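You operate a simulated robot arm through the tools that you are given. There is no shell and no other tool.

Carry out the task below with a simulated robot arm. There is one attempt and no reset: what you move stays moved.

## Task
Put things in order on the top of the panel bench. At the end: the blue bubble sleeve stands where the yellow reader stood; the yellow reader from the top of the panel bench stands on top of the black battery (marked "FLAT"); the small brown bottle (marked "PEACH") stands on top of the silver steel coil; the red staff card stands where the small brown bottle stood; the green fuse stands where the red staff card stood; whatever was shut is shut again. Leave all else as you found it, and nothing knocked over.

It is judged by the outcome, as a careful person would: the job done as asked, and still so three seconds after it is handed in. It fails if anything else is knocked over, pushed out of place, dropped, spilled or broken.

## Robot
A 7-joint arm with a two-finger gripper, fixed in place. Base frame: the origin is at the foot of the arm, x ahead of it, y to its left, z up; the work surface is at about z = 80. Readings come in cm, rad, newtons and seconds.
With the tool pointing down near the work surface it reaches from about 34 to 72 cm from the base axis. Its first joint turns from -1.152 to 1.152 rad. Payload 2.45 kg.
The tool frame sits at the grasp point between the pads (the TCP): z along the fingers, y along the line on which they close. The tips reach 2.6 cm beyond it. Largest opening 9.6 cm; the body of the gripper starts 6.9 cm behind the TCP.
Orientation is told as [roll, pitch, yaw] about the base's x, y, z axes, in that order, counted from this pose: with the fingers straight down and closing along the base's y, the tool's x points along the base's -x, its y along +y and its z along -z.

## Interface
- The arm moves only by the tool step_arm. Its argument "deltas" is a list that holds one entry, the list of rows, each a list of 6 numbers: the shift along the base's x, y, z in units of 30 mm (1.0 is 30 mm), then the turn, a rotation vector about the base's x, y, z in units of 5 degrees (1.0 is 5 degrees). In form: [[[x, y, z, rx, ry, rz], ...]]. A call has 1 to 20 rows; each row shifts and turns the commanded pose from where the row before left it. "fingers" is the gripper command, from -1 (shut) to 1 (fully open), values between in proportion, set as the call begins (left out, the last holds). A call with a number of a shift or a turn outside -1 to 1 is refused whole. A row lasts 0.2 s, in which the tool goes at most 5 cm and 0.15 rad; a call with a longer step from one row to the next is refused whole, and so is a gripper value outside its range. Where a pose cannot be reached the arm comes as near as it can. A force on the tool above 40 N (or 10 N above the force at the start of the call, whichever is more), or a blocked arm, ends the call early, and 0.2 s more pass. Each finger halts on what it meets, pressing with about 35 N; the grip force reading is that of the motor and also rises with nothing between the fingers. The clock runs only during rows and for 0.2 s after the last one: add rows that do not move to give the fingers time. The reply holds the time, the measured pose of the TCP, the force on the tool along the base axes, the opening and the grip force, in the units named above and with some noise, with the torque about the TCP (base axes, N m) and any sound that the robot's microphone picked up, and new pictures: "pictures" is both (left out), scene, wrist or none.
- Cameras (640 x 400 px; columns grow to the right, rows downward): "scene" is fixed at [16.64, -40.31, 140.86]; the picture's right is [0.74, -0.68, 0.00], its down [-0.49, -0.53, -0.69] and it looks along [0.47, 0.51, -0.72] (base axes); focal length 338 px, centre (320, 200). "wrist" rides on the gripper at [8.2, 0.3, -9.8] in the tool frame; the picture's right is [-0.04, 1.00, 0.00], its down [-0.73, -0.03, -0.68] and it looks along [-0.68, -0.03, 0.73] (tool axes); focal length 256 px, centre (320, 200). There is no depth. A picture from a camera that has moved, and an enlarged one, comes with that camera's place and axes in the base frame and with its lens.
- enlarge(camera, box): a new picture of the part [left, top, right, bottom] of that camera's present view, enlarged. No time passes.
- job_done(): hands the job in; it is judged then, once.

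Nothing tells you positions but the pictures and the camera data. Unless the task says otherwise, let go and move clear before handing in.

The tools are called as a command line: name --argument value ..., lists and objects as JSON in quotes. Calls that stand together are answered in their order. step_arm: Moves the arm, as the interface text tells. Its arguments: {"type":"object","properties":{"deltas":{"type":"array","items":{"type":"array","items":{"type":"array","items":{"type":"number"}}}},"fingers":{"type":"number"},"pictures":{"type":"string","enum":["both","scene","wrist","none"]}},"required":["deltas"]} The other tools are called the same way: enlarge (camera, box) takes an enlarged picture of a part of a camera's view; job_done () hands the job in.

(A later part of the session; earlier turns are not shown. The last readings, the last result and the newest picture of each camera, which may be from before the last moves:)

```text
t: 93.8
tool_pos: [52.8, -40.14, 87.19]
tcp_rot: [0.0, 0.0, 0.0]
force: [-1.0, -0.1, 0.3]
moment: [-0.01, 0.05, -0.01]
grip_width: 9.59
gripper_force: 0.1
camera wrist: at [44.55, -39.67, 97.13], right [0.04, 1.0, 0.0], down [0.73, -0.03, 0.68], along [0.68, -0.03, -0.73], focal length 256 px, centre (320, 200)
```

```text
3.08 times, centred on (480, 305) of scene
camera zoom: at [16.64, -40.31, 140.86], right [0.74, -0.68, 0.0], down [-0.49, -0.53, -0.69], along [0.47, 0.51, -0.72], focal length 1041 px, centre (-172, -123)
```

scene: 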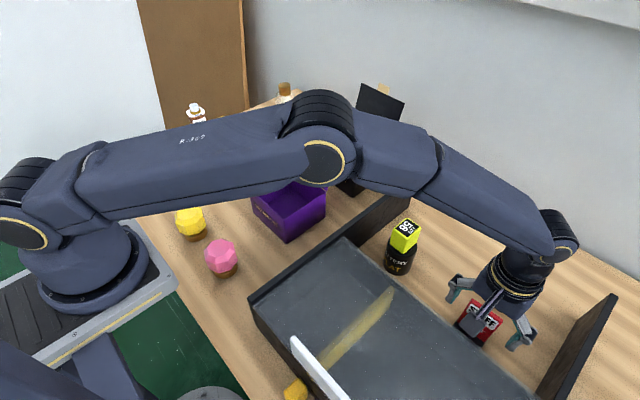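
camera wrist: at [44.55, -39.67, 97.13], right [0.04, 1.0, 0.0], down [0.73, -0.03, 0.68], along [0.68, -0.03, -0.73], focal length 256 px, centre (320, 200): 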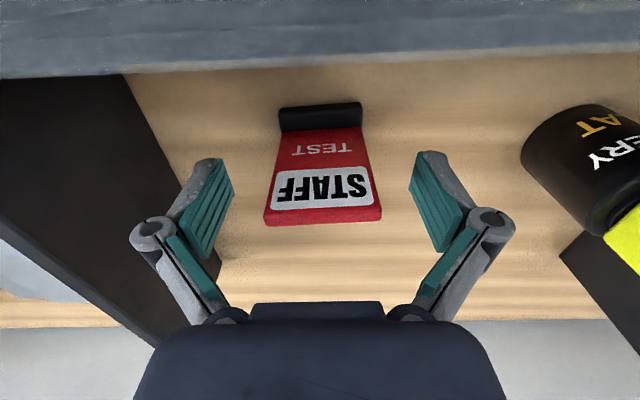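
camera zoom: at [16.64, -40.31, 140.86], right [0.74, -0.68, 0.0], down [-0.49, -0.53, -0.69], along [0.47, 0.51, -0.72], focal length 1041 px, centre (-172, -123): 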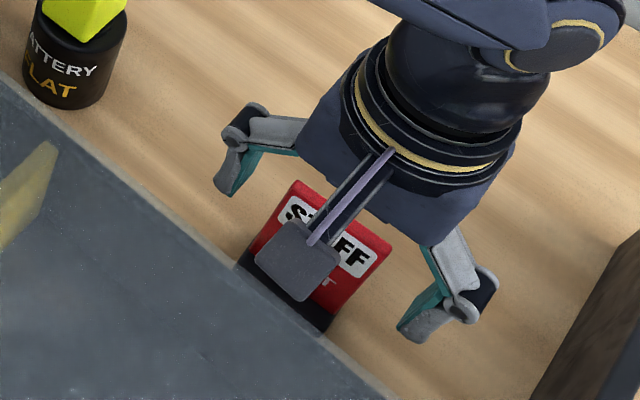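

Card centred between the fingers. Closing on its side edges.

step_arm --deltas '[[[0, 0, 0, 0, 0, 0], [0, 0, 0, 0, 0, 0], [0, 0, 0, 0, 0, 0], [0, 0, 0, 0, 0, 0], [0, 0, 0, 0, 0, 0]]]' --fingers -0.1 --pictures "wrist"

enlarge --camera "wrist" --box '[220, 60, 420, 260]'

```text
t: 95.0
tool_pos: [52.72, -40.2, 87.26]
tcp_rot: [0.002, 0.001, 0.001]
force: [-0.2, 1.1, 2.5]
moment: [0.09, 0.01, 0.03]
grip_width: 5.3
gripper_force: 35.0
camera wrist: at [44.56, -39.66, 97.18], right [0.04, 1.0, 0.0], down [0.73, -0.03, 0.68], along [0.68, -0.03, -0.73], focal length 256 px, centre (320, 200)
```

wrist: 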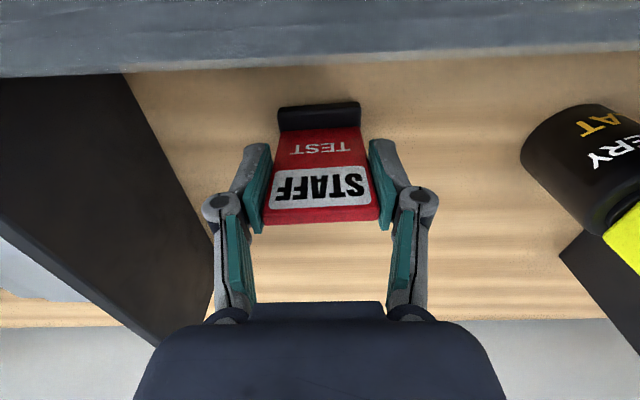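

```text
2.00 times, centred on (320, 160) of wrist
camera zoom: at [44.56, -39.66, 97.18], right [0.04, 1.0, 0.0], down [0.73, -0.03, 0.68], along [0.68, -0.03, -0.73], focal length 512 px, centre (320, 280)
```

zoom: 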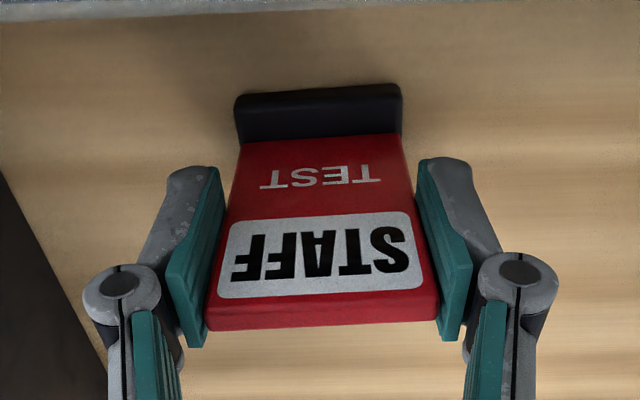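

Gripped (5.3 cm). Lifting clear, then carrying high over to the bottle's old spot.

step_arm --deltas '[[[0, 0, 0.3, 0, 0, 0], [0, 0, 0.7, 0, 0, 0], [0, 0, 1, 0, 0, 0], [0, 0, 1, 0, 0, 0], [0, 0, 1, 0, 0, 0], [0, 0, 1, 0, 0, 0], [-0.5, 0, 1, 0, 0, 0], [-0.6, 0, 1, 0, 0, 0], [-0.6, 0, 1, 0, 0, 0], [-0.6, 0, 1, 0, 0, 0], [0, 0, 0, 0, 0, 0]]]' --pictures "scene"

enlarge --camera "scene" --box '[340, 100, 640, 300]'

```text
t: 97.4
tool_pos: [45.58, -39.86, 114.64]
tcp_rot: [0.001, -0.002, -0.001]
force: [-0.4, -0.2, -0.2]
moment: [-0.01, 0.0, 0.0]
grip_width: 5.28
gripper_force: 35.0
```

scene: 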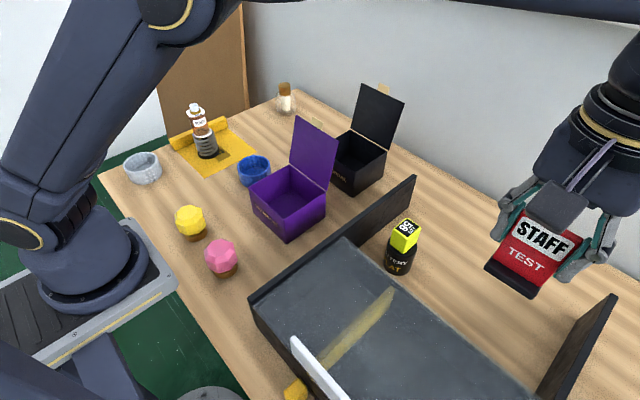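

```text
2.00 times, centred on (490, 200) of scene
camera zoom: at [16.64, -40.31, 140.86], right [0.74, -0.68, 0.0], down [-0.49, -0.53, -0.69], along [0.47, 0.51, -0.72], focal length 677 px, centre (-20, 200)
```

zoom: 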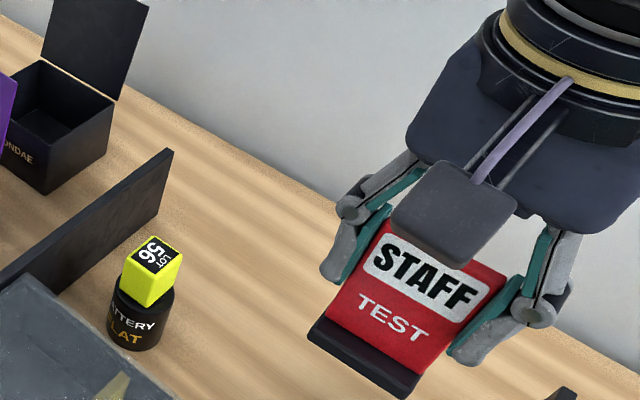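

step_arm --deltas '[[[0, 1, 0, 0, 0, 0], [0, 1, 0, 0, 0, 0], [0, 1, 0, 0, 0, 0], [0, 1, 0, 0, 0, 0], [0, 1, 0, 0, 0, 0], [0, 1, 0, 0, 0, 0], [0, 1, 0, 0, 0, 0], [0, 1, 0, 0, 0, 0], [0, 1, 0, 0, 0, 0], [0, 1, 0, 0, 0, 0], [0, 1, 0, 0, 0, 0], [0, 1, 0, 0, 0, 0], [0, 1, 0, 0, 0, 0], [0, 1, 0, 0, 0, 0], [0, 1, 0, 0, 0, 0], [0, 1, 0, 0, 0, 0], [0, 1, 0, 0, 0, 0], [0, 1, 0, 0, 0, 0], [0, 1, 0, 0, 0, 0], [0, 1, 0, 0, 0, 0]]]' --pictures "none"

step_arm --deltas '[[[0.5, 1, 0, 0, 0, 0], [0.8, 1, 0, 0, 0, 0], [0.8, 1, 0, 0, 0, 0], [0.8, 0.95, 0, 0, 0, 0], [0.8, 0, 0, 0, 0, 0], [0.8, 0, 0, 0, 0, 0], [0, 0, -0.8, 0, 0, 0], [0, 0, -0.8, 0, 0, 0], [0, 0, -0.8, 0, 0, 0], [0, 0, 0, 0, 0, 0]]]'

enlarge --camera "scene" --box '[160, 80, 320, 200]'

```text
t: 101.6
tool_pos: [45.76, 20.04, 114.38]
tcp_rot: [-0.002, 0.001, 0.001]
force: [-0.7, 0.4, -0.6]
moment: [0.04, -0.03, -0.03]
grip_width: 5.3
gripper_force: 35.4
```

```text
t: 103.8
tool_pos: [59.4, 31.98, 107.14]
tcp_rot: [0.0, -0.001, -0.001]
force: [0.1, 0.0, -0.5]
moment: [-0.04, 0.01, 0.0]
grip_width: 5.28
gripper_force: 34.8
camera wrist: at [51.24, 32.42, 116.98], right [0.04, 1.0, 0.0], down [0.73, -0.03, 0.68], along [0.68, -0.03, -0.73], focal length 256 px, centre (320, 200)
```

scene: 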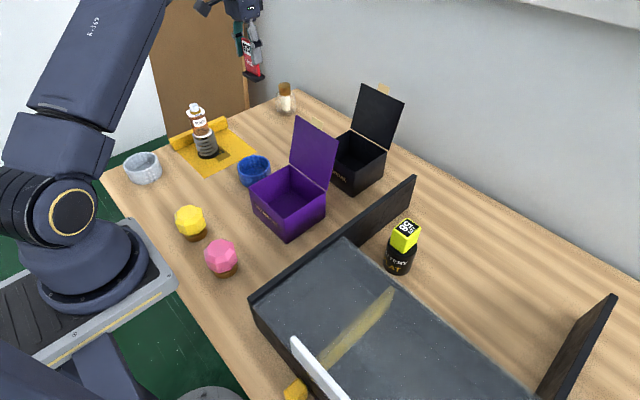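
wrist: 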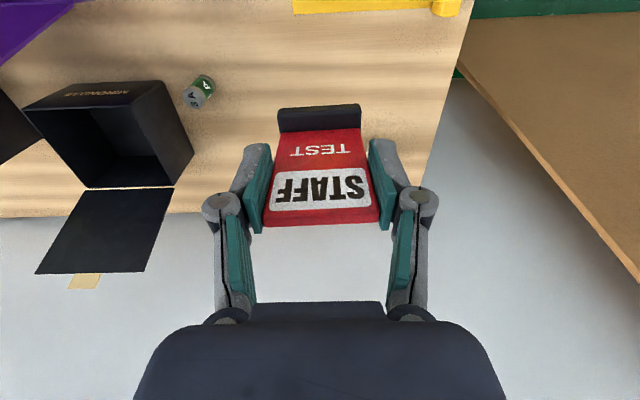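

```text
3.33 times, centred on (240, 140) of scene
camera zoom: at [16.64, -40.31, 140.86], right [0.74, -0.68, 0.0], down [-0.49, -0.53, -0.69], along [0.47, 0.51, -0.72], focal length 1128 px, centre (587, 400)
```

zoom: 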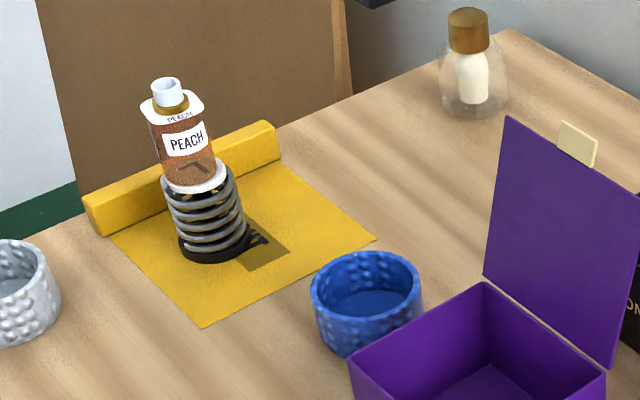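

step_arm --deltas '[[[-0.09, 0, -1, 0, 0, 0], [0, 0, -1, 0, 0, 0], [0, 0, -1, 0, 0, 0], [0, 0, -1, 0, 0, 0], [0, 0, -1, 0, 0, 0], [0, 0, -0.8, 0, 0, 0], [0, 0, -0.5, 0, 0, 0], [0, 0, 0, 0, 0, 0]]]'

enlarge --camera "scene" --box '[200, 80, 300, 170]'

```text
t: 105.6
tool_pos: [59.06, 31.72, 88.25]
tcp_rot: [0.001, 0.0, 0.002]
force: [0.4, 0.1, -0.1]
moment: [0.01, 0.03, 0.01]
grip_width: 5.29
gripper_force: 35.6
camera wrist: at [50.94, 32.32, 98.08], right [0.04, 1.0, 0.0], down [0.73, -0.03, 0.68], along [0.68, -0.03, -0.73], focal length 256 px, centre (320, 200)
```

scene: 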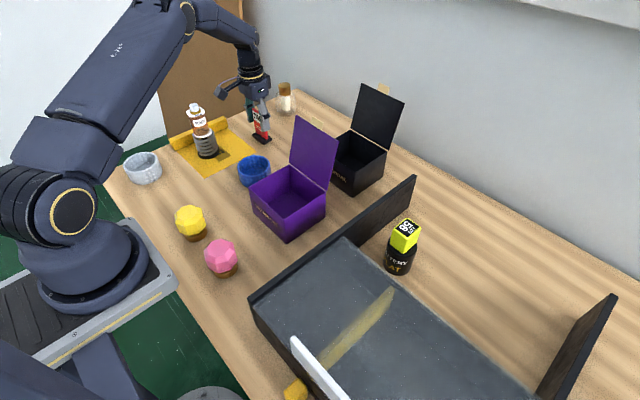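
wrist: 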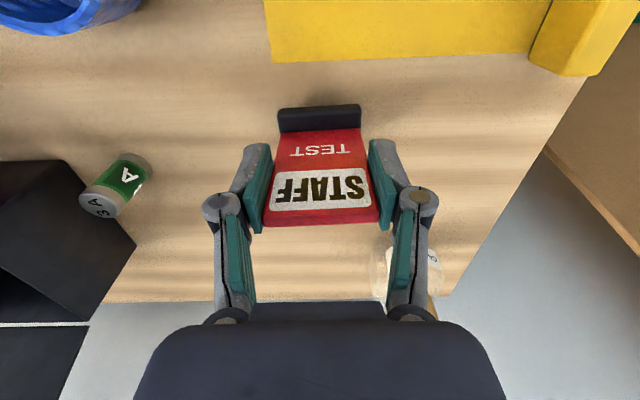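

```text
4.44 times, centred on (250, 125) of scene
camera zoom: at [16.64, -40.31, 140.86], right [0.74, -0.68, 0.0], down [-0.49, -0.53, -0.69], along [0.47, 0.51, -0.72], focal length 1504 px, centre (631, 533)
```

zoom: 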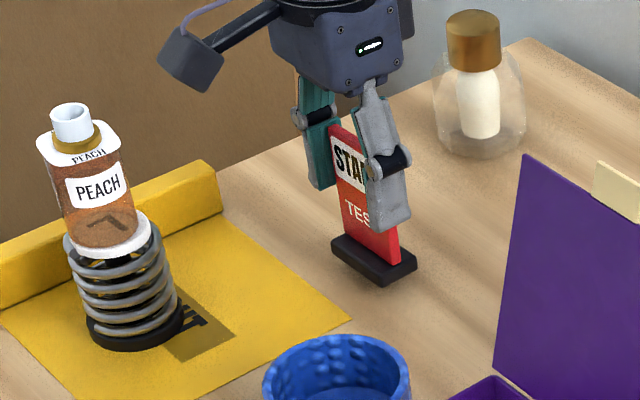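

step_arm --deltas '[[[0, 0.03, -0.12, 0, 0, 0], [0, 0, -0.1, 0, 0, 0], [0, 0, 0, 0, 0, 0]]]' --pictures "none"

step_arm --deltas '[[[0, 0, -0.05, 0, 0, 0], [0, 0, 0, 0, 0, 0]]]' --pictures "none"

step_arm --deltas '[[[0, 0, -0.04, 0, 0, 0], [0, 0, 0, 0, 0, 0]]]' --pictures "none"

```text
t: 106.4
tool_pos: [59.0, 32.08, 87.58]
tcp_rot: [0.0, 0.0, 0.002]
force: [0.2, -0.1, -0.8]
moment: [0.03, 0.01, 0.03]
grip_width: 5.29
gripper_force: 34.7
```

```text
t: 107.0
tool_pos: [59.03, 31.98, 87.45]
tcp_rot: [0.001, 0.0, 0.002]
force: [0.5, -0.7, -0.1]
moment: [-0.04, 0.01, 0.01]
grip_width: 5.29
gripper_force: 35.0
```

```text
t: 107.6
tool_pos: [58.95, 32.02, 87.24]
tcp_rot: [0.001, 0.001, 0.0]
force: [0.0, 0.2, 0.7]
moment: [0.02, 0.04, 0.04]
grip_width: 5.29
gripper_force: 34.3
```

step_arm --deltas '[[[0, 0, -0.03, 0, 0, 0], [0, 0, 0, 0, 0, 0]]]' --pictures "none"

step_arm --deltas '[[[0, 0, -0.03, 0, 0, 0], [0, 0, 0, 0, 0, 0]]]' --pictures "none"

```text
t: 108.2
tool_pos: [58.96, 32.04, 87.24]
tcp_rot: [0.001, 0.0, 0.003]
force: [-0.9, -0.6, 4.2]
moment: [0.0, 0.0, 0.02]
grip_width: 5.33
gripper_force: 34.7
```

```text
t: 108.8
tool_pos: [59.02, 32.1, 87.28]
tcp_rot: [0.001, 0.001, 0.0]
force: [-3.9, -0.1, 11.6]
moment: [-0.02, 0.23, -0.01]
grip_width: 5.3
gripper_force: 35.2
```

Contact with the table. Releasing, then rising straight up.

step_arm --deltas '[[[0, 0, 0.02, 0, 0, 0], [0, 0, 0, 0, 0, 0], [0, 0, 0, 0, 0, 0], [0, 0, 0, 0, 0, 0], [0, 0, 0, 0, 0, 0]]]' --fingers 0.7 --pictures "wrist"

step_arm --deltas '[[[0, 0, 0.2, 0, 0, 0], [0, 0, 0.5, 0, 0, 0], [0, 0, 1, 0, 0, 0], [0, 0, 1, 0, 0, 0], [0, 0, 1, 0, 0, 0], [0, 0, 1, 0, 0, 0], [0, 0, 1, 0, 0, 0], [0, 0, 0, 0, 0, 0]]]'

enlarge --camera "scene" --box '[200, 80, 300, 170]'

enlarge --camera "wrist" --box '[160, 20, 400, 200]'

```text
t: 110.0
tool_pos: [58.98, 32.02, 87.29]
tcp_rot: [-0.002, 0.0, 0.001]
force: [0.0, 0.3, 0.4]
moment: [0.02, 0.01, 0.0]
grip_width: 8.17
gripper_force: 0.0
camera wrist: at [50.94, 32.4, 97.09], right [0.04, 1.0, 0.0], down [0.73, -0.03, 0.68], along [0.68, -0.03, -0.73], focal length 256 px, centre (320, 200)
```

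wrist: 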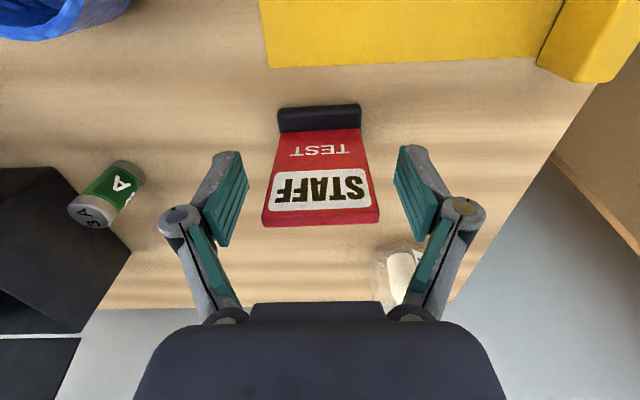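

```text
t: 111.8
tool_pos: [58.92, 32.04, 104.4]
tcp_rot: [0.0, 0.001, 0.001]
force: [0.3, -0.1, -0.4]
moment: [0.01, 0.02, 0.02]
grip_width: 8.15
gripper_force: 0.1
camera wrist: at [50.84, 32.45, 114.26], right [0.04, 1.0, 0.0], down [0.73, -0.03, 0.68], along [0.68, -0.03, -0.73], focal length 256 px, centre (320, 200)
```

scene: 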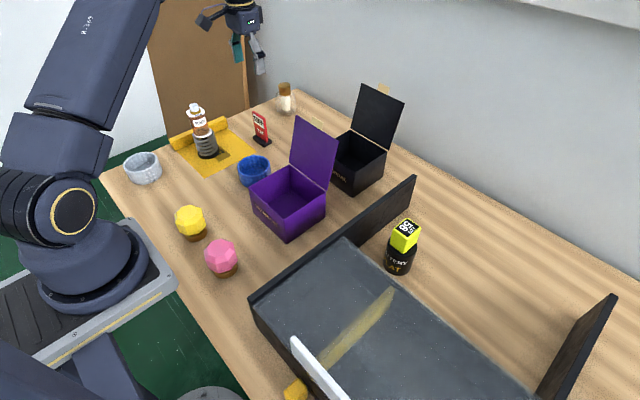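
wrist: 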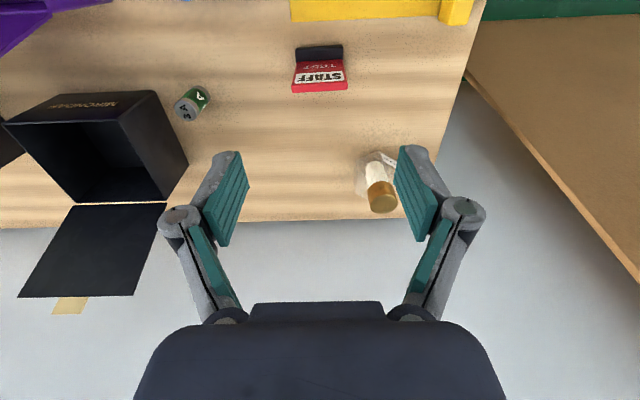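

```text
4.44 times, centred on (250, 125) of scene
camera zoom: at [16.64, -40.31, 140.86], right [0.74, -0.68, 0.0], down [-0.49, -0.53, -0.69], along [0.47, 0.51, -0.72], focal length 1504 px, centre (631, 533)
```

zoom: 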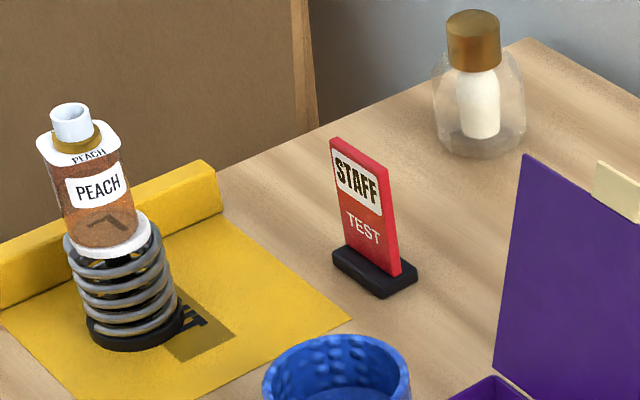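

```text
2.22 times, centred on (280, 110) of wrist
camera zoom: at [50.84, 32.45, 114.26], right [0.04, 1.0, 0.0], down [0.73, -0.03, 0.68], along [0.68, -0.03, -0.73], focal length 569 px, centre (409, 400)
```

zoom: 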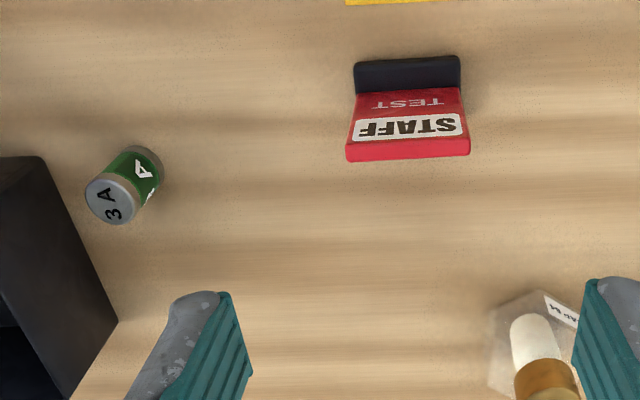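

Card stands where the bottle was. The fuse is at about (63.1, 16.0), top z ≈ 84.8, close to the black box, so I'll grip it with the fingers closing along x (yaw −90°).

step_arm --deltas '[[[0.2, -0.7, 0.2, 0, 0, -1], [0.2, -0.7, 0.2, 0, 0, -1], [0.2, -0.7, 0, 0, 0, -1], [0.2, -0.7, 0, 0, 0, -1], [0.2, -0.7, 0, 0, 0, -1], [0.2, -0.7, 0, 0, 0, -1], [0.2, -0.7, 0, 0, 0, -1], [0, -0.45, 0, 0, 0, -1], [0, 0, 0, 0, 0, -1], [0, 0, 0, 0, 0, -1], [0, 0, 0, 0, 0, -1], [0, 0, 0, 0, 0, -1], [0, 0, 0, 0, 0, -1], [0, 0, 0, 0, 0, -1], [0, 0, 0, 0, 0, -1], [0, 0, 0, 0, 0, -1], [0, 0, 0, 0, 0, -1], [0, 0, 0, 0, 0, -1], [0, 0, 0, 0, 0, 0]]]' --fingers 0.25

enlarge --camera "wrist" --box '[200, 20, 440, 220]'

```text
t: 115.8
tool_pos: [63.21, 16.05, 105.48]
tcp_rot: [0.001, -0.001, -1.571]
force: [0.4, 0.5, 0.0]
moment: [0.02, 0.0, -0.02]
grip_width: 6.0
gripper_force: 0.0
camera wrist: at [63.61, 24.27, 115.42], right [1.0, -0.04, 0.0], down [-0.03, -0.73, 0.68], along [-0.03, -0.68, -0.73], focal length 256 px, centre (320, 200)
```

scene: 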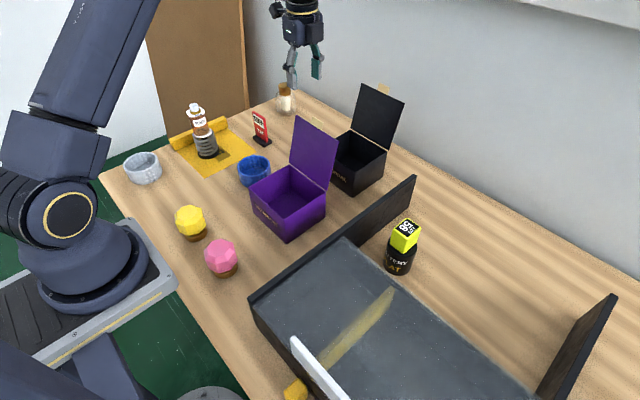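
wrist: 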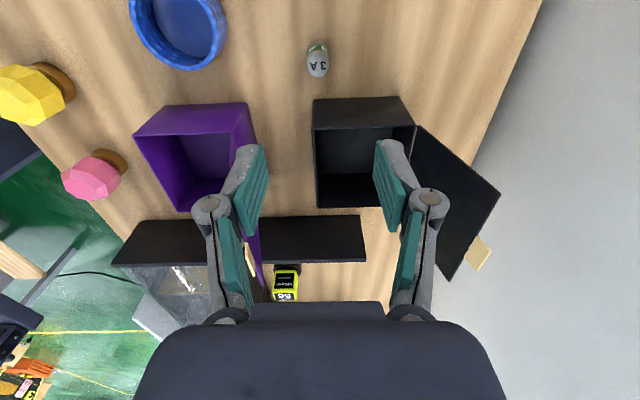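

```text
2.00 times, centred on (320, 120) of wrist
camera zoom: at [63.61, 24.27, 115.42], right [1.0, -0.04, 0.0], down [-0.03, -0.73, 0.68], along [-0.03, -0.68, -0.73], focal length 512 px, centre (320, 360)
```

zoom: 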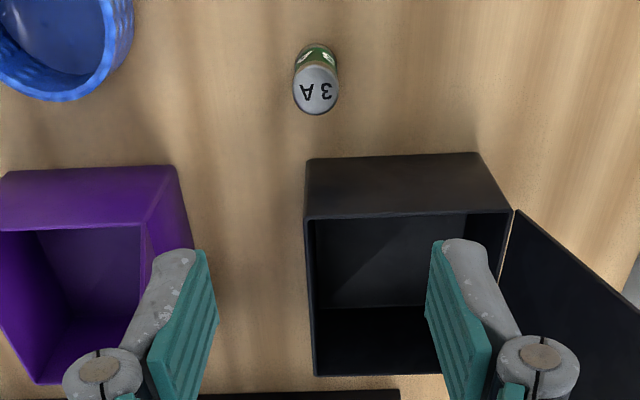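

step_arm --deltas '[[[-0.1, -0.03, -1, 0, 0, 0], [0, 0, -1, 0, 0, 0], [0, 0, -1, 0, 0, 0], [0, 0, -0.6, 0, 0, 0], [0, 0, 0, 0, 0, 0]]]'

enlarge --camera "wrist" --box '[200, 20, 440, 220]'

enlarge --camera "scene" --box '[200, 20, 400, 180]'

```text
t: 117.0
tool_pos: [62.92, 15.83, 94.58]
tcp_rot: [-0.001, 0.001, -1.568]
force: [0.1, 0.1, -0.4]
moment: [0.02, 0.02, 0.02]
grip_width: 5.99
gripper_force: 0.1
camera wrist: at [63.36, 24.03, 104.61], right [1.0, -0.04, 0.0], down [-0.03, -0.73, 0.68], along [-0.03, -0.68, -0.73], focal length 256 px, centre (320, 200)
```

scene: 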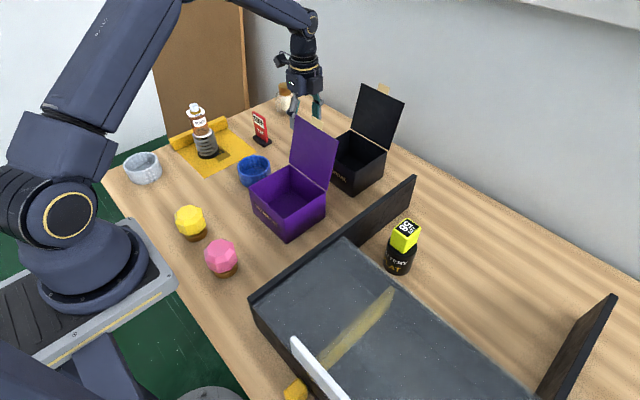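
wrist: 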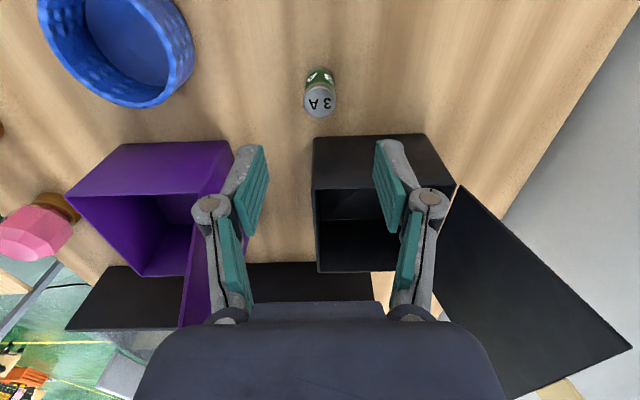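

```text
2.00 times, centred on (320, 120) of wrist
camera zoom: at [63.36, 24.03, 104.61], right [1.0, -0.04, 0.0], down [-0.03, -0.73, 0.68], along [-0.03, -0.68, -0.73], focal length 512 px, centre (320, 360)
```

zoom: 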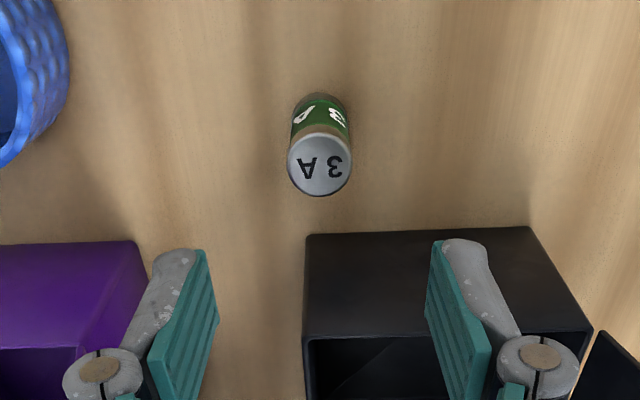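

```text
2.50 times, centred on (300, 100) of scene
camera zoom: at [16.64, -40.31, 140.86], right [0.74, -0.68, 0.0], down [-0.49, -0.53, -0.69], along [0.47, 0.51, -0.72], focal length 846 px, centre (370, 450)
```

zoom: 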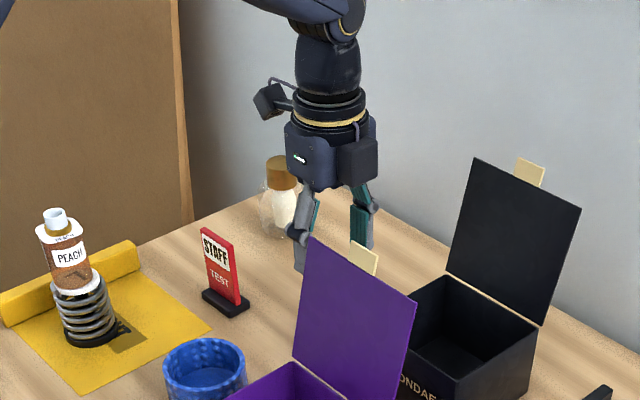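

step_arm --deltas '[[[0, 0.07, -0.7, 0, 0, 0], [0, 0, -0.7, 0, 0, 0], [0, 0, -0.7, 0, 0, 0], [0, 0, 0, 0, 0, 0]]]'

enlarge --camera "scene" --box '[220, 20, 380, 180]'

enlarge --camera "wrist" --box '[200, 40, 440, 240]'

```text
t: 118.0
tool_pos: [62.95, 15.96, 88.52]
tcp_rot: [-0.001, 0.0, -1.571]
force: [0.7, -0.4, 0.7]
moment: [0.02, -0.03, 0.0]
grip_width: 5.98
gripper_force: 0.0
camera wrist: at [63.24, 24.23, 98.34], right [1.0, -0.04, 0.0], down [-0.03, -0.73, 0.68], along [-0.03, -0.68, -0.73], focal length 256 px, centre (320, 200)
```

scene: 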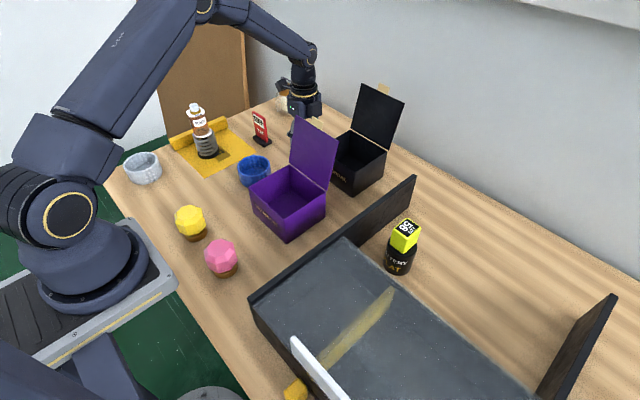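
wrist: 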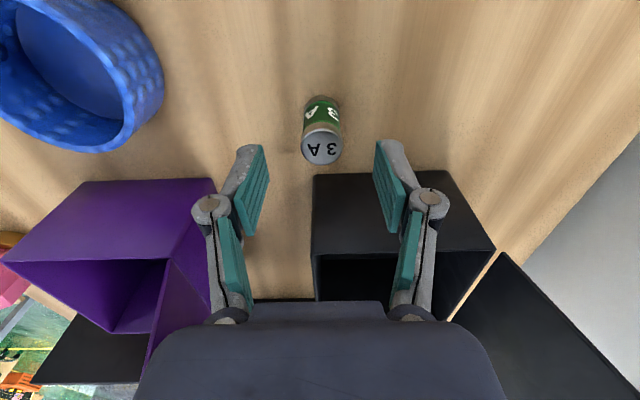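

```text
2.50 times, centred on (300, 100) of scene
camera zoom: at [16.64, -40.31, 140.86], right [0.74, -0.68, 0.0], down [-0.49, -0.53, -0.69], along [0.47, 0.51, -0.72], focal length 846 px, centre (370, 450)
```

zoom: 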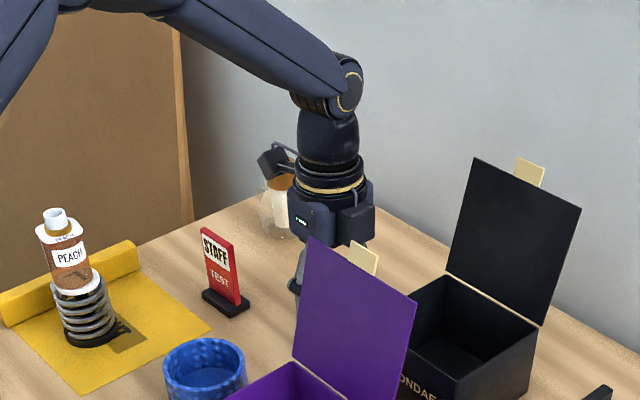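

```text
2.00 times, centred on (320, 140) of wrist
camera zoom: at [63.24, 24.23, 98.34], right [1.0, -0.04, 0.0], down [-0.03, -0.73, 0.68], along [-0.03, -0.68, -0.73], focal length 512 px, centre (320, 320)
```

zoom: 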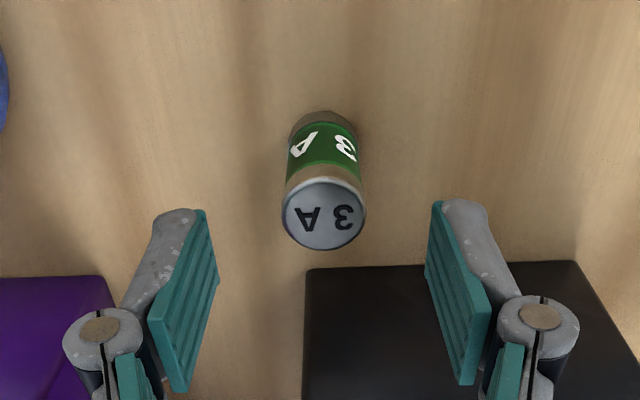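

Clear of the lid. Descending the rest and gripping the fuse.

step_arm --deltas '[[[-0.02, 0.02, -0.7, 0, 0, 0], [0, 0, -0.7, 0, 0, 0], [0, 0, -0.37, 0, 0, 0], [0, 0, 0, 0, 0, 0]]]' --pictures "wrist"

enlarge --camera "wrist" --box '[200, 80, 440, 280]'

```text
t: 119.0
tool_pos: [62.84, 16.2, 83.07]
tcp_rot: [-0.001, 0.0, -1.57]
force: [0.0, 0.3, 0.0]
moment: [-0.01, 0.0, -0.01]
grip_width: 6.01
gripper_force: 0.1
camera wrist: at [63.27, 24.4, 92.93], right [1.0, -0.04, 0.0], down [-0.03, -0.73, 0.68], along [-0.03, -0.68, -0.73], focal length 256 px, centre (320, 200)
```

wrist: 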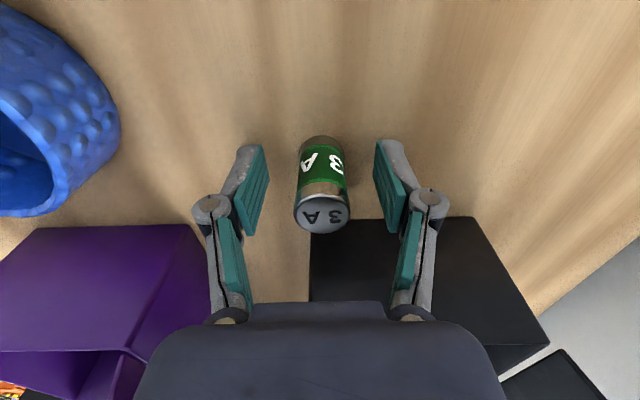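

```text
2.00 times, centred on (320, 180) of wrist
camera zoom: at [63.27, 24.4, 92.93], right [1.0, -0.04, 0.0], down [-0.03, -0.73, 0.68], along [-0.03, -0.68, -0.73], focal length 512 px, centre (320, 240)
```

zoom: 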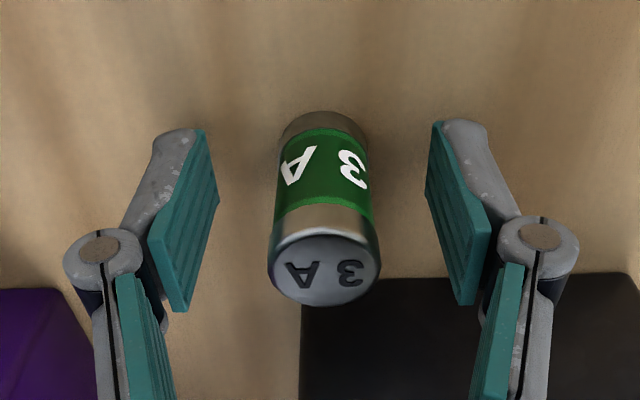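

step_arm --deltas '[[[0, 0, 0, 0, 0, 0], [0, 0, 0, 0, 0, 0], [0, 0, 0, 0, 0, 0], [0, 0, 0, 0, 0, 0], [0, 0, 0, 0, 0, 0]]]' --fingers -0.7 --pictures "wrist"

step_arm --deltas '[[[0, 0, 0.3, 0, 0, 0], [0, 0, 0.7, 0, 0, 0], [0, 0, 1, 0, 0, 0], [0, 0, 1, 0, 0, 0], [0, 0, 1, 0, 0, 0], [0, 0, 1, 0, 0, 0], [0, 0, 1, 0, 0, 0], [0, 0, 1, 0, 0, 0], [0, 0, 1, 0, 0, 0], [0, 0, 1, 0, 0, 0], [0, 0, 0, 0, 0, 0]]]'

```text
t: 120.2
tool_pos: [62.95, 16.21, 83.14]
tcp_rot: [0.001, 0.001, -1.571]
force: [0.2, -0.3, 0.1]
moment: [-0.01, 0.01, 0.01]
grip_width: 2.44
gripper_force: 35.1
camera wrist: at [63.27, 24.4, 92.96], right [1.0, -0.04, 0.0], down [-0.03, -0.73, 0.68], along [-0.03, -0.68, -0.73], focal length 256 px, centre (320, 200)
```

wrist: 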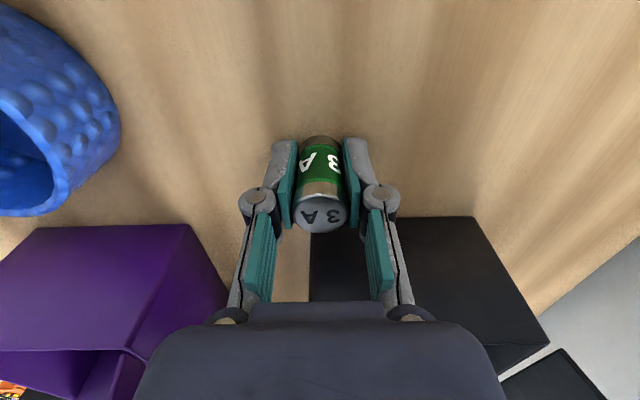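

```text
t: 122.6
tool_pos: [62.92, 16.13, 110.19]
tcp_rot: [-0.001, 0.001, -1.572]
force: [0.8, 0.2, -0.8]
moment: [-0.03, -0.03, 0.0]
grip_width: 2.41
gripper_force: 34.8
camera wrist: at [63.33, 24.35, 120.03], right [1.0, -0.04, 0.0], down [-0.03, -0.73, 0.68], along [-0.03, -0.68, -0.73], focal length 256 px, centre (320, 200)
```

scene: 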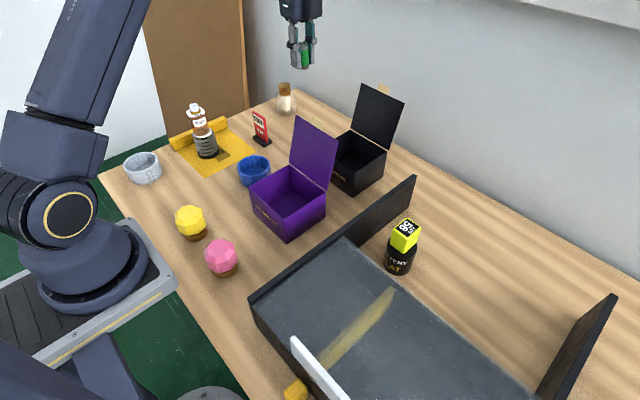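
wrist: 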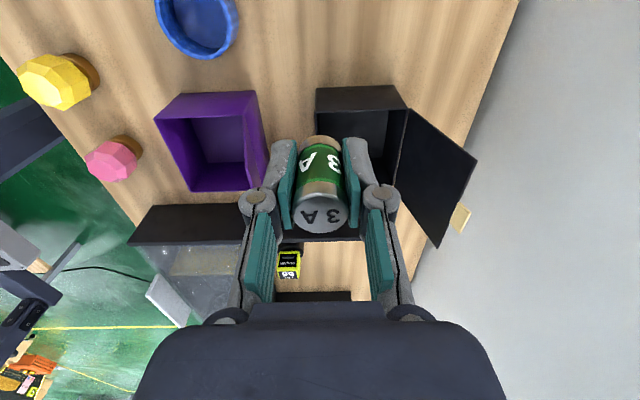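

Fuse held. I'll carry it high around the lids to the card's old spot (52.75, −40.1), keeping yaw −90° so the camera stays clear of the glass.

step_arm --deltas '[[[-0.8, 0, 0.3, 0, 0, 0], [-1, 0, 0.3, 0, 0, 0], [-1, 0, 0, 0, 0, 0], [-1, 0, 0, 0, 0, 0], [-1, -0.5, 0, 0, 0, 0], [-0.8, -1, 0, 0, 0, 0], [0, -1, 0, 0, 0, 0], [0, -1, 0, 0, 0, 0], [0, -1, 0, 0, 0, 0], [0, -1, 0, 0, 0, 0], [0, -1, 0, 0, 0, 0], [0, -1, 0, 0, 0, 0], [0, -1, 0, 0, 0, 0], [0, -1, 0, 0, 0, 0], [0, -1, 0, 0, 0, 0], [0, -1, 0, 0, 0, 0], [0, -1, 0, 0, 0, 0], [0, -1, 0, 0, 0, 0], [0, 0, 0, 0, 0, 0]]]' --pictures "scene"

step_arm --deltas '[[[0.3, -1, 0, 0, 0, 0], [0.3, -1, 0, 0, 0, 0], [0.4, -1, 0, 0, 0, 0], [0.4, -1, 0, 0, 0, 0], [0.4, -1, 0, 0, 0, 0], [0, 0, 0, 0, 0, 0]]]'

```text
t: 126.6
tool_pos: [46.06, -24.47, 111.93]
tcp_rot: [0.001, 0.0, -1.571]
force: [-0.7, -0.2, -0.1]
moment: [0.01, 0.02, -0.01]
grip_width: 2.44
gripper_force: 35.4
```

scene: 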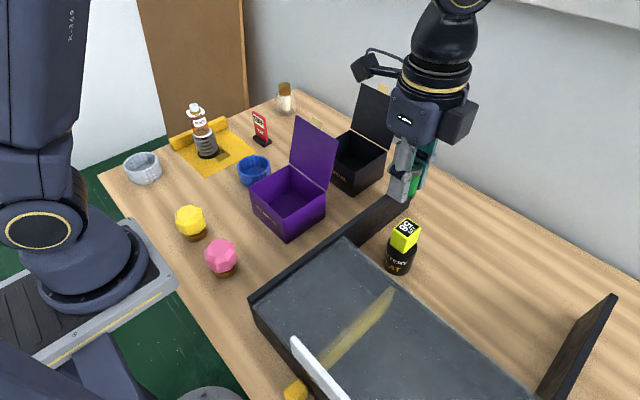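

```text
t: 128.0
tool_pos: [51.39, -39.2, 111.9]
tcp_rot: [-0.001, 0.0, -1.57]
force: [0.3, 0.0, 0.0]
moment: [0.0, 0.0, 0.01]
grip_width: 2.45
gripper_force: 34.8
camera wrist: at [51.82, -31.11, 121.76], right [1.0, -0.04, 0.0], down [-0.03, -0.73, 0.68], along [-0.03, -0.68, -0.73], focal length 256 px, centre (320, 200)
```

scene: 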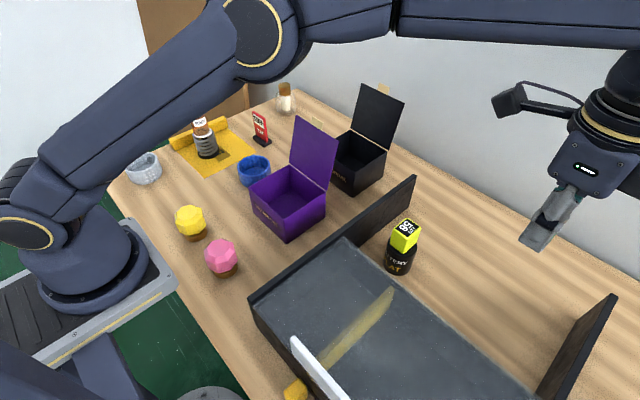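
wrist: 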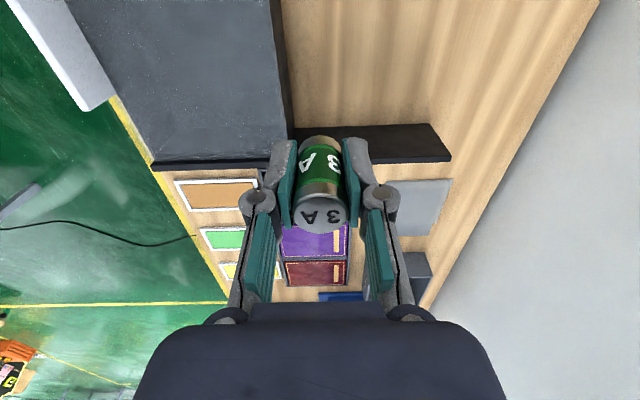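

step_arm --deltas '[[[0.45, -0.28, 0, 0, 0, 0], [0, 0, -1, 0, 0, 0], [0, 0, -1, 0, 0, 0], [0, 0, -1, 0, 0, 0], [0, 0, -1, 0, 0, 0], [0, 0, -1, 0, 0, 0], [0, 0, -0.6, 0, 0, 0], [0, 0, 0, 0, 0, 0]]]'

enlarge --camera "scene" --box '[400, 180, 600, 360]'

enlarge --camera "wrist" --box '[160, 0, 480, 200]'

```text
t: 129.8
tool_pos: [52.77, -40.17, 95.14]
tcp_rot: [-0.001, 0.0, -1.571]
force: [0.8, 0.2, -0.5]
moment: [-0.03, 0.03, 0.01]
grip_width: 2.44
gripper_force: 35.5
camera wrist: at [53.16, -31.85, 105.05], right [1.0, -0.04, 0.0], down [-0.03, -0.73, 0.68], along [-0.03, -0.68, -0.73], focal length 256 px, centre (320, 200)
```

scene: 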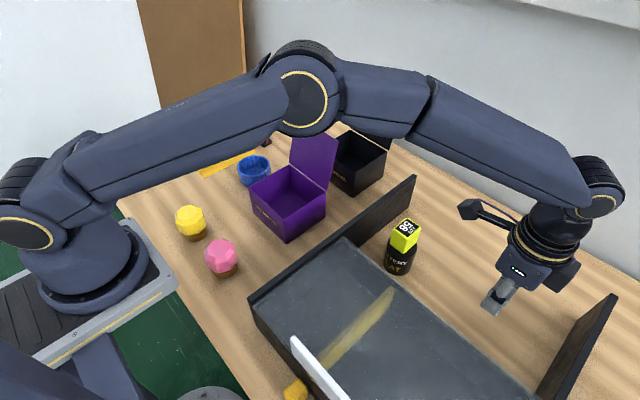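
wrist: 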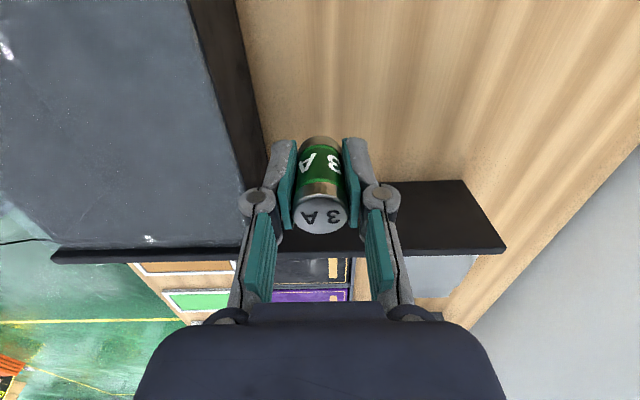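

```text
2.22 times, centred on (500, 270) of scene
camera zoom: at [16.64, -40.31, 140.86], right [0.74, -0.68, 0.0], down [-0.49, -0.53, -0.69], along [0.47, 0.51, -0.72], focal length 752 px, centre (-80, 44)
```

zoom: 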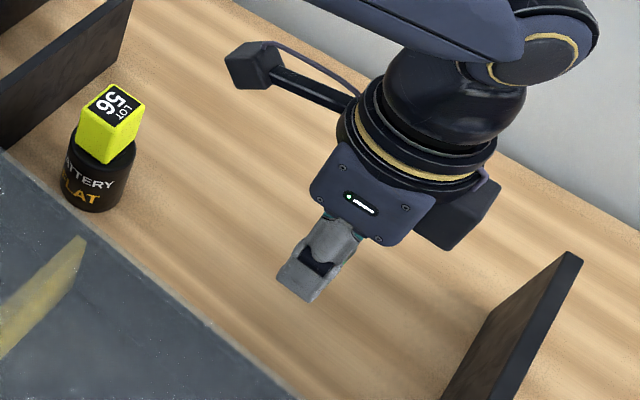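

```text
2.00 times, centred on (320, 100) of wrist
camera zoom: at [53.16, -31.85, 105.05], right [1.0, -0.04, 0.0], down [-0.03, -0.73, 0.68], along [-0.03, -0.68, -0.73], focal length 512 px, centre (320, 400)
```

zoom: 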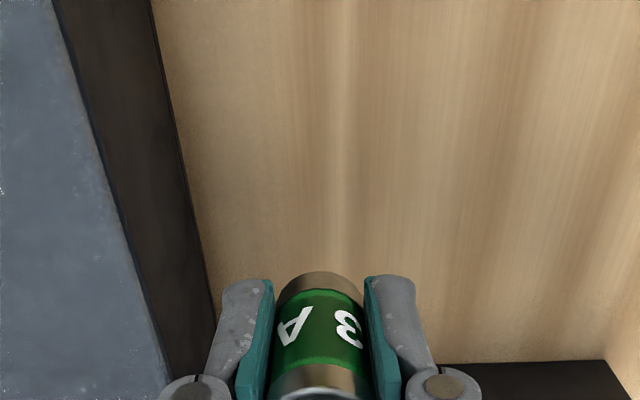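

step_arm --deltas '[[[0, 0.02, -1, 0, 0, 0], [0, 0, -1, 0, 0, 0], [0, 0, -1, 0, 0, 0], [0, 0, -0.7, 0, 0, 0], [0, 0, 0, 0, 0, 0]]]'

enlarge --camera "scene" --box '[400, 200, 600, 380]'

step_arm --deltas '[[[0, 0, -0.1, 0, 0, 0], [0, 0, -0.1, 0, 0, 0], [0, 0, 0, 0, 0, 0]]]' --pictures "none"

```text
t: 131.0
tool_pos: [52.71, -40.1, 83.87]
tcp_rot: [0.0, -0.001, -1.57]
force: [0.3, -0.6, 0.1]
moment: [-0.03, 0.0, -0.02]
grip_width: 2.43
gripper_force: 34.6
camera wrist: at [53.19, -31.92, 93.79], right [1.0, -0.04, 0.0], down [-0.03, -0.73, 0.68], along [-0.03, -0.68, -0.73], focal length 256 px, centre (320, 200)
```

scene: 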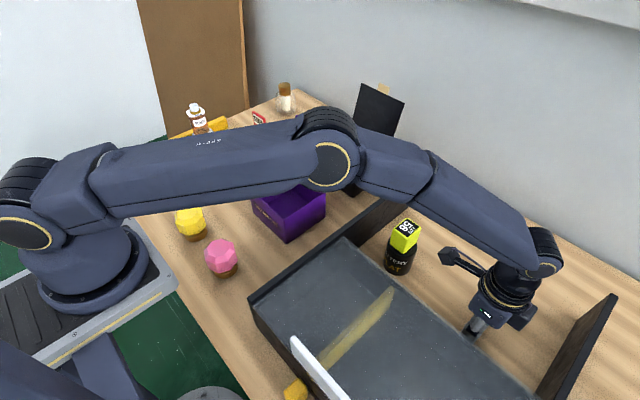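
wrist: 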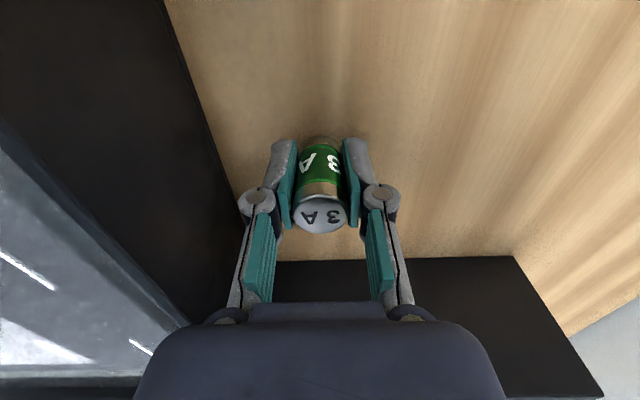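

```text
2.22 times, centred on (500, 290) of scene
camera zoom: at [16.64, -40.31, 140.86], right [0.74, -0.68, 0.0], down [-0.49, -0.53, -0.69], along [0.47, 0.51, -0.72], focal length 752 px, centre (-80, 0)
```

zoom: 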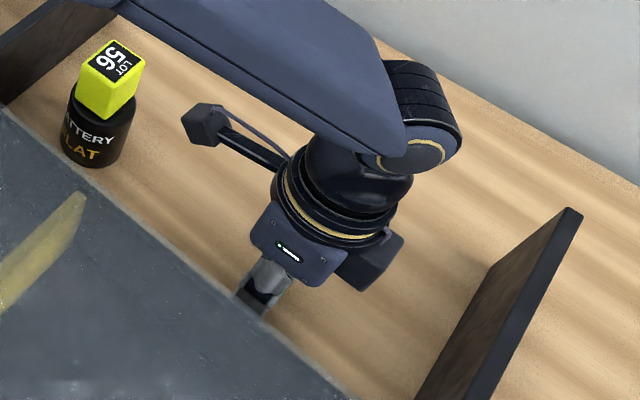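

```text
t: 131.8
tool_pos: [52.71, -40.11, 83.32]
tcp_rot: [0.001, 0.0, -1.571]
force: [-0.5, 0.7, 0.7]
moment: [-0.02, -0.04, 0.0]
grip_width: 2.47
gripper_force: 35.0
```

step_arm --deltas '[[[0, 0, -0.05, 0, 0, 0], [0, 0, 0, 0, 0, 0]]]' --pictures "none"

step_arm --deltas '[[[0, 0, -0.03, 0, 0, 0], [0, 0, 0, 0, 0, 0]]]' --pictures "none"

```text
t: 132.4
tool_pos: [52.79, -40.1, 83.26]
tcp_rot: [-0.001, 0.002, -1.572]
force: [-0.1, 0.9, -0.3]
moment: [0.04, -0.05, -0.02]
grip_width: 2.44
gripper_force: 35.1
```

```text
t: 133.0
tool_pos: [52.76, -40.11, 83.12]
tcp_rot: [-0.002, 0.0, -1.57]
force: [0.2, -0.1, 0.4]
moment: [0.02, 0.02, -0.01]
grip_width: 2.44
gripper_force: 34.5
```

step_arm --deltas '[[[0, 0, -0.03, 0, 0, 0], [0, 0, 0, 0, 0, 0]]]' --pictures "none"

step_arm --deltas '[[[0, 0, -0.02, 0, 0, 0], [0, 0, 0, 0, 0, 0]]]' --pictures "none"

```text
t: 133.6
tool_pos: [52.87, -40.17, 83.09]
tcp_rot: [0.0, -0.001, -1.57]
force: [-1.2, 0.3, 1.8]
moment: [-0.01, 0.03, -0.01]
grip_width: 2.44
gripper_force: 35.2
```

```text
t: 134.2
tool_pos: [52.92, -40.06, 83.03]
tcp_rot: [0.0, 0.0, -1.57]
force: [-1.9, 0.9, 6.4]
moment: [0.03, 0.03, -0.04]
grip_width: 2.42
gripper_force: 35.2
```

Light contact with the table. Opening just a little (to about 4 cm), then rising straight up.

step_arm --deltas '[[[0, 0, 0, 0, 0, 0], [0, 0, 0, 0, 0, 0], [0, 0, 0, 0, 0, 0]]]' --fingers -0.15 --pictures "wrist"

step_arm --deltas '[[[0, 0, 0.2, 0, 0, 0], [0, 0, 0.5, 0, 0, 0], [0, 0, 1, 0, 0, 0], [0, 0, 1, 0, 0, 0], [0, 0, 1, 0, 0, 0], [0, 0, 1, 0, 0, 0], [0, 0, 1, 0, 0, 0], [0, 0, 1, 0, 0, 0], [0, 0, 1, 0, 0, 0], [0, 0, 1, 0, 0, 0], [0, 0, 0, 0, 0, 0]]]'

enlarge --camera "wrist" --box '[160, 0, 480, 200]'

```text
t: 135.0
tool_pos: [52.84, -40.18, 82.91]
tcp_rot: [0.0, 0.0, -1.57]
force: [0.4, 0.6, 0.4]
moment: [0.0, 0.0, -0.02]
grip_width: 4.08
gripper_force: 0.0
camera wrist: at [53.2, -31.91, 92.88], right [1.0, -0.04, 0.0], down [-0.03, -0.73, 0.68], along [-0.03, -0.68, -0.73], focal length 256 px, centre (320, 200)
```

wrist: 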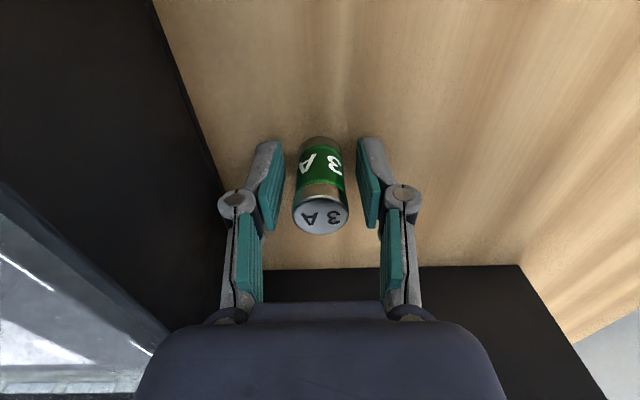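

```text
t: 137.4
tool_pos: [52.77, -39.93, 109.07]
tcp_rot: [-0.001, 0.001, -1.57]
force: [0.1, 0.3, 0.1]
moment: [-0.03, -0.01, -0.01]
grip_width: 4.08
gripper_force: 0.0
camera wrist: at [53.14, -31.81, 119.08], right [1.0, -0.04, 0.0], down [-0.03, -0.73, 0.68], along [-0.03, -0.68, -0.73], focal length 256 px, centre (320, 200)
```

scene: 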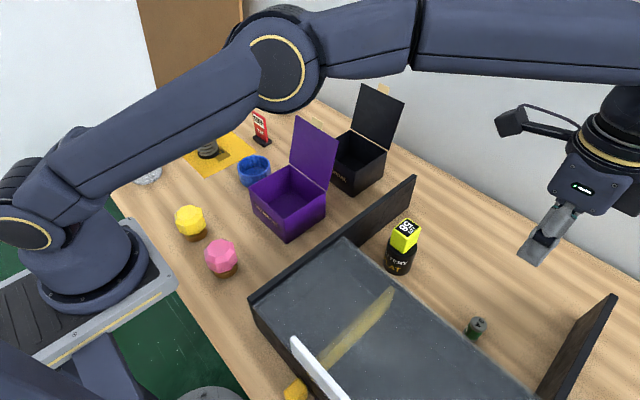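
wrist: 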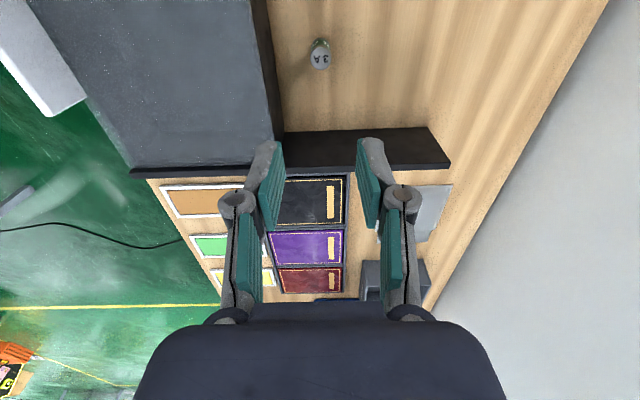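

```text
2.00 times, centred on (320, 100) of wrist
camera zoom: at [53.14, -31.81, 119.08], right [1.0, -0.04, 0.0], down [-0.03, -0.73, 0.68], along [-0.03, -0.68, -0.73], focal length 512 px, centre (320, 400)
```

zoom: 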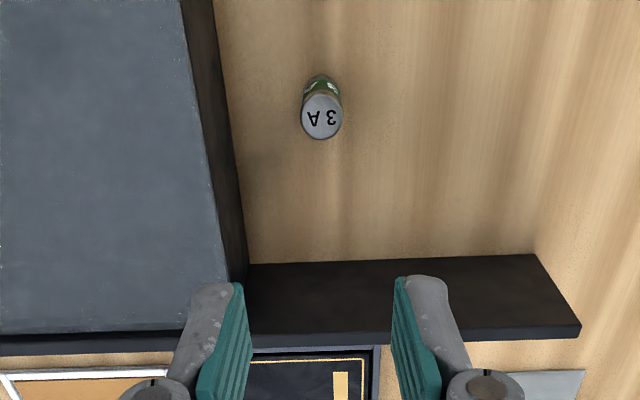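

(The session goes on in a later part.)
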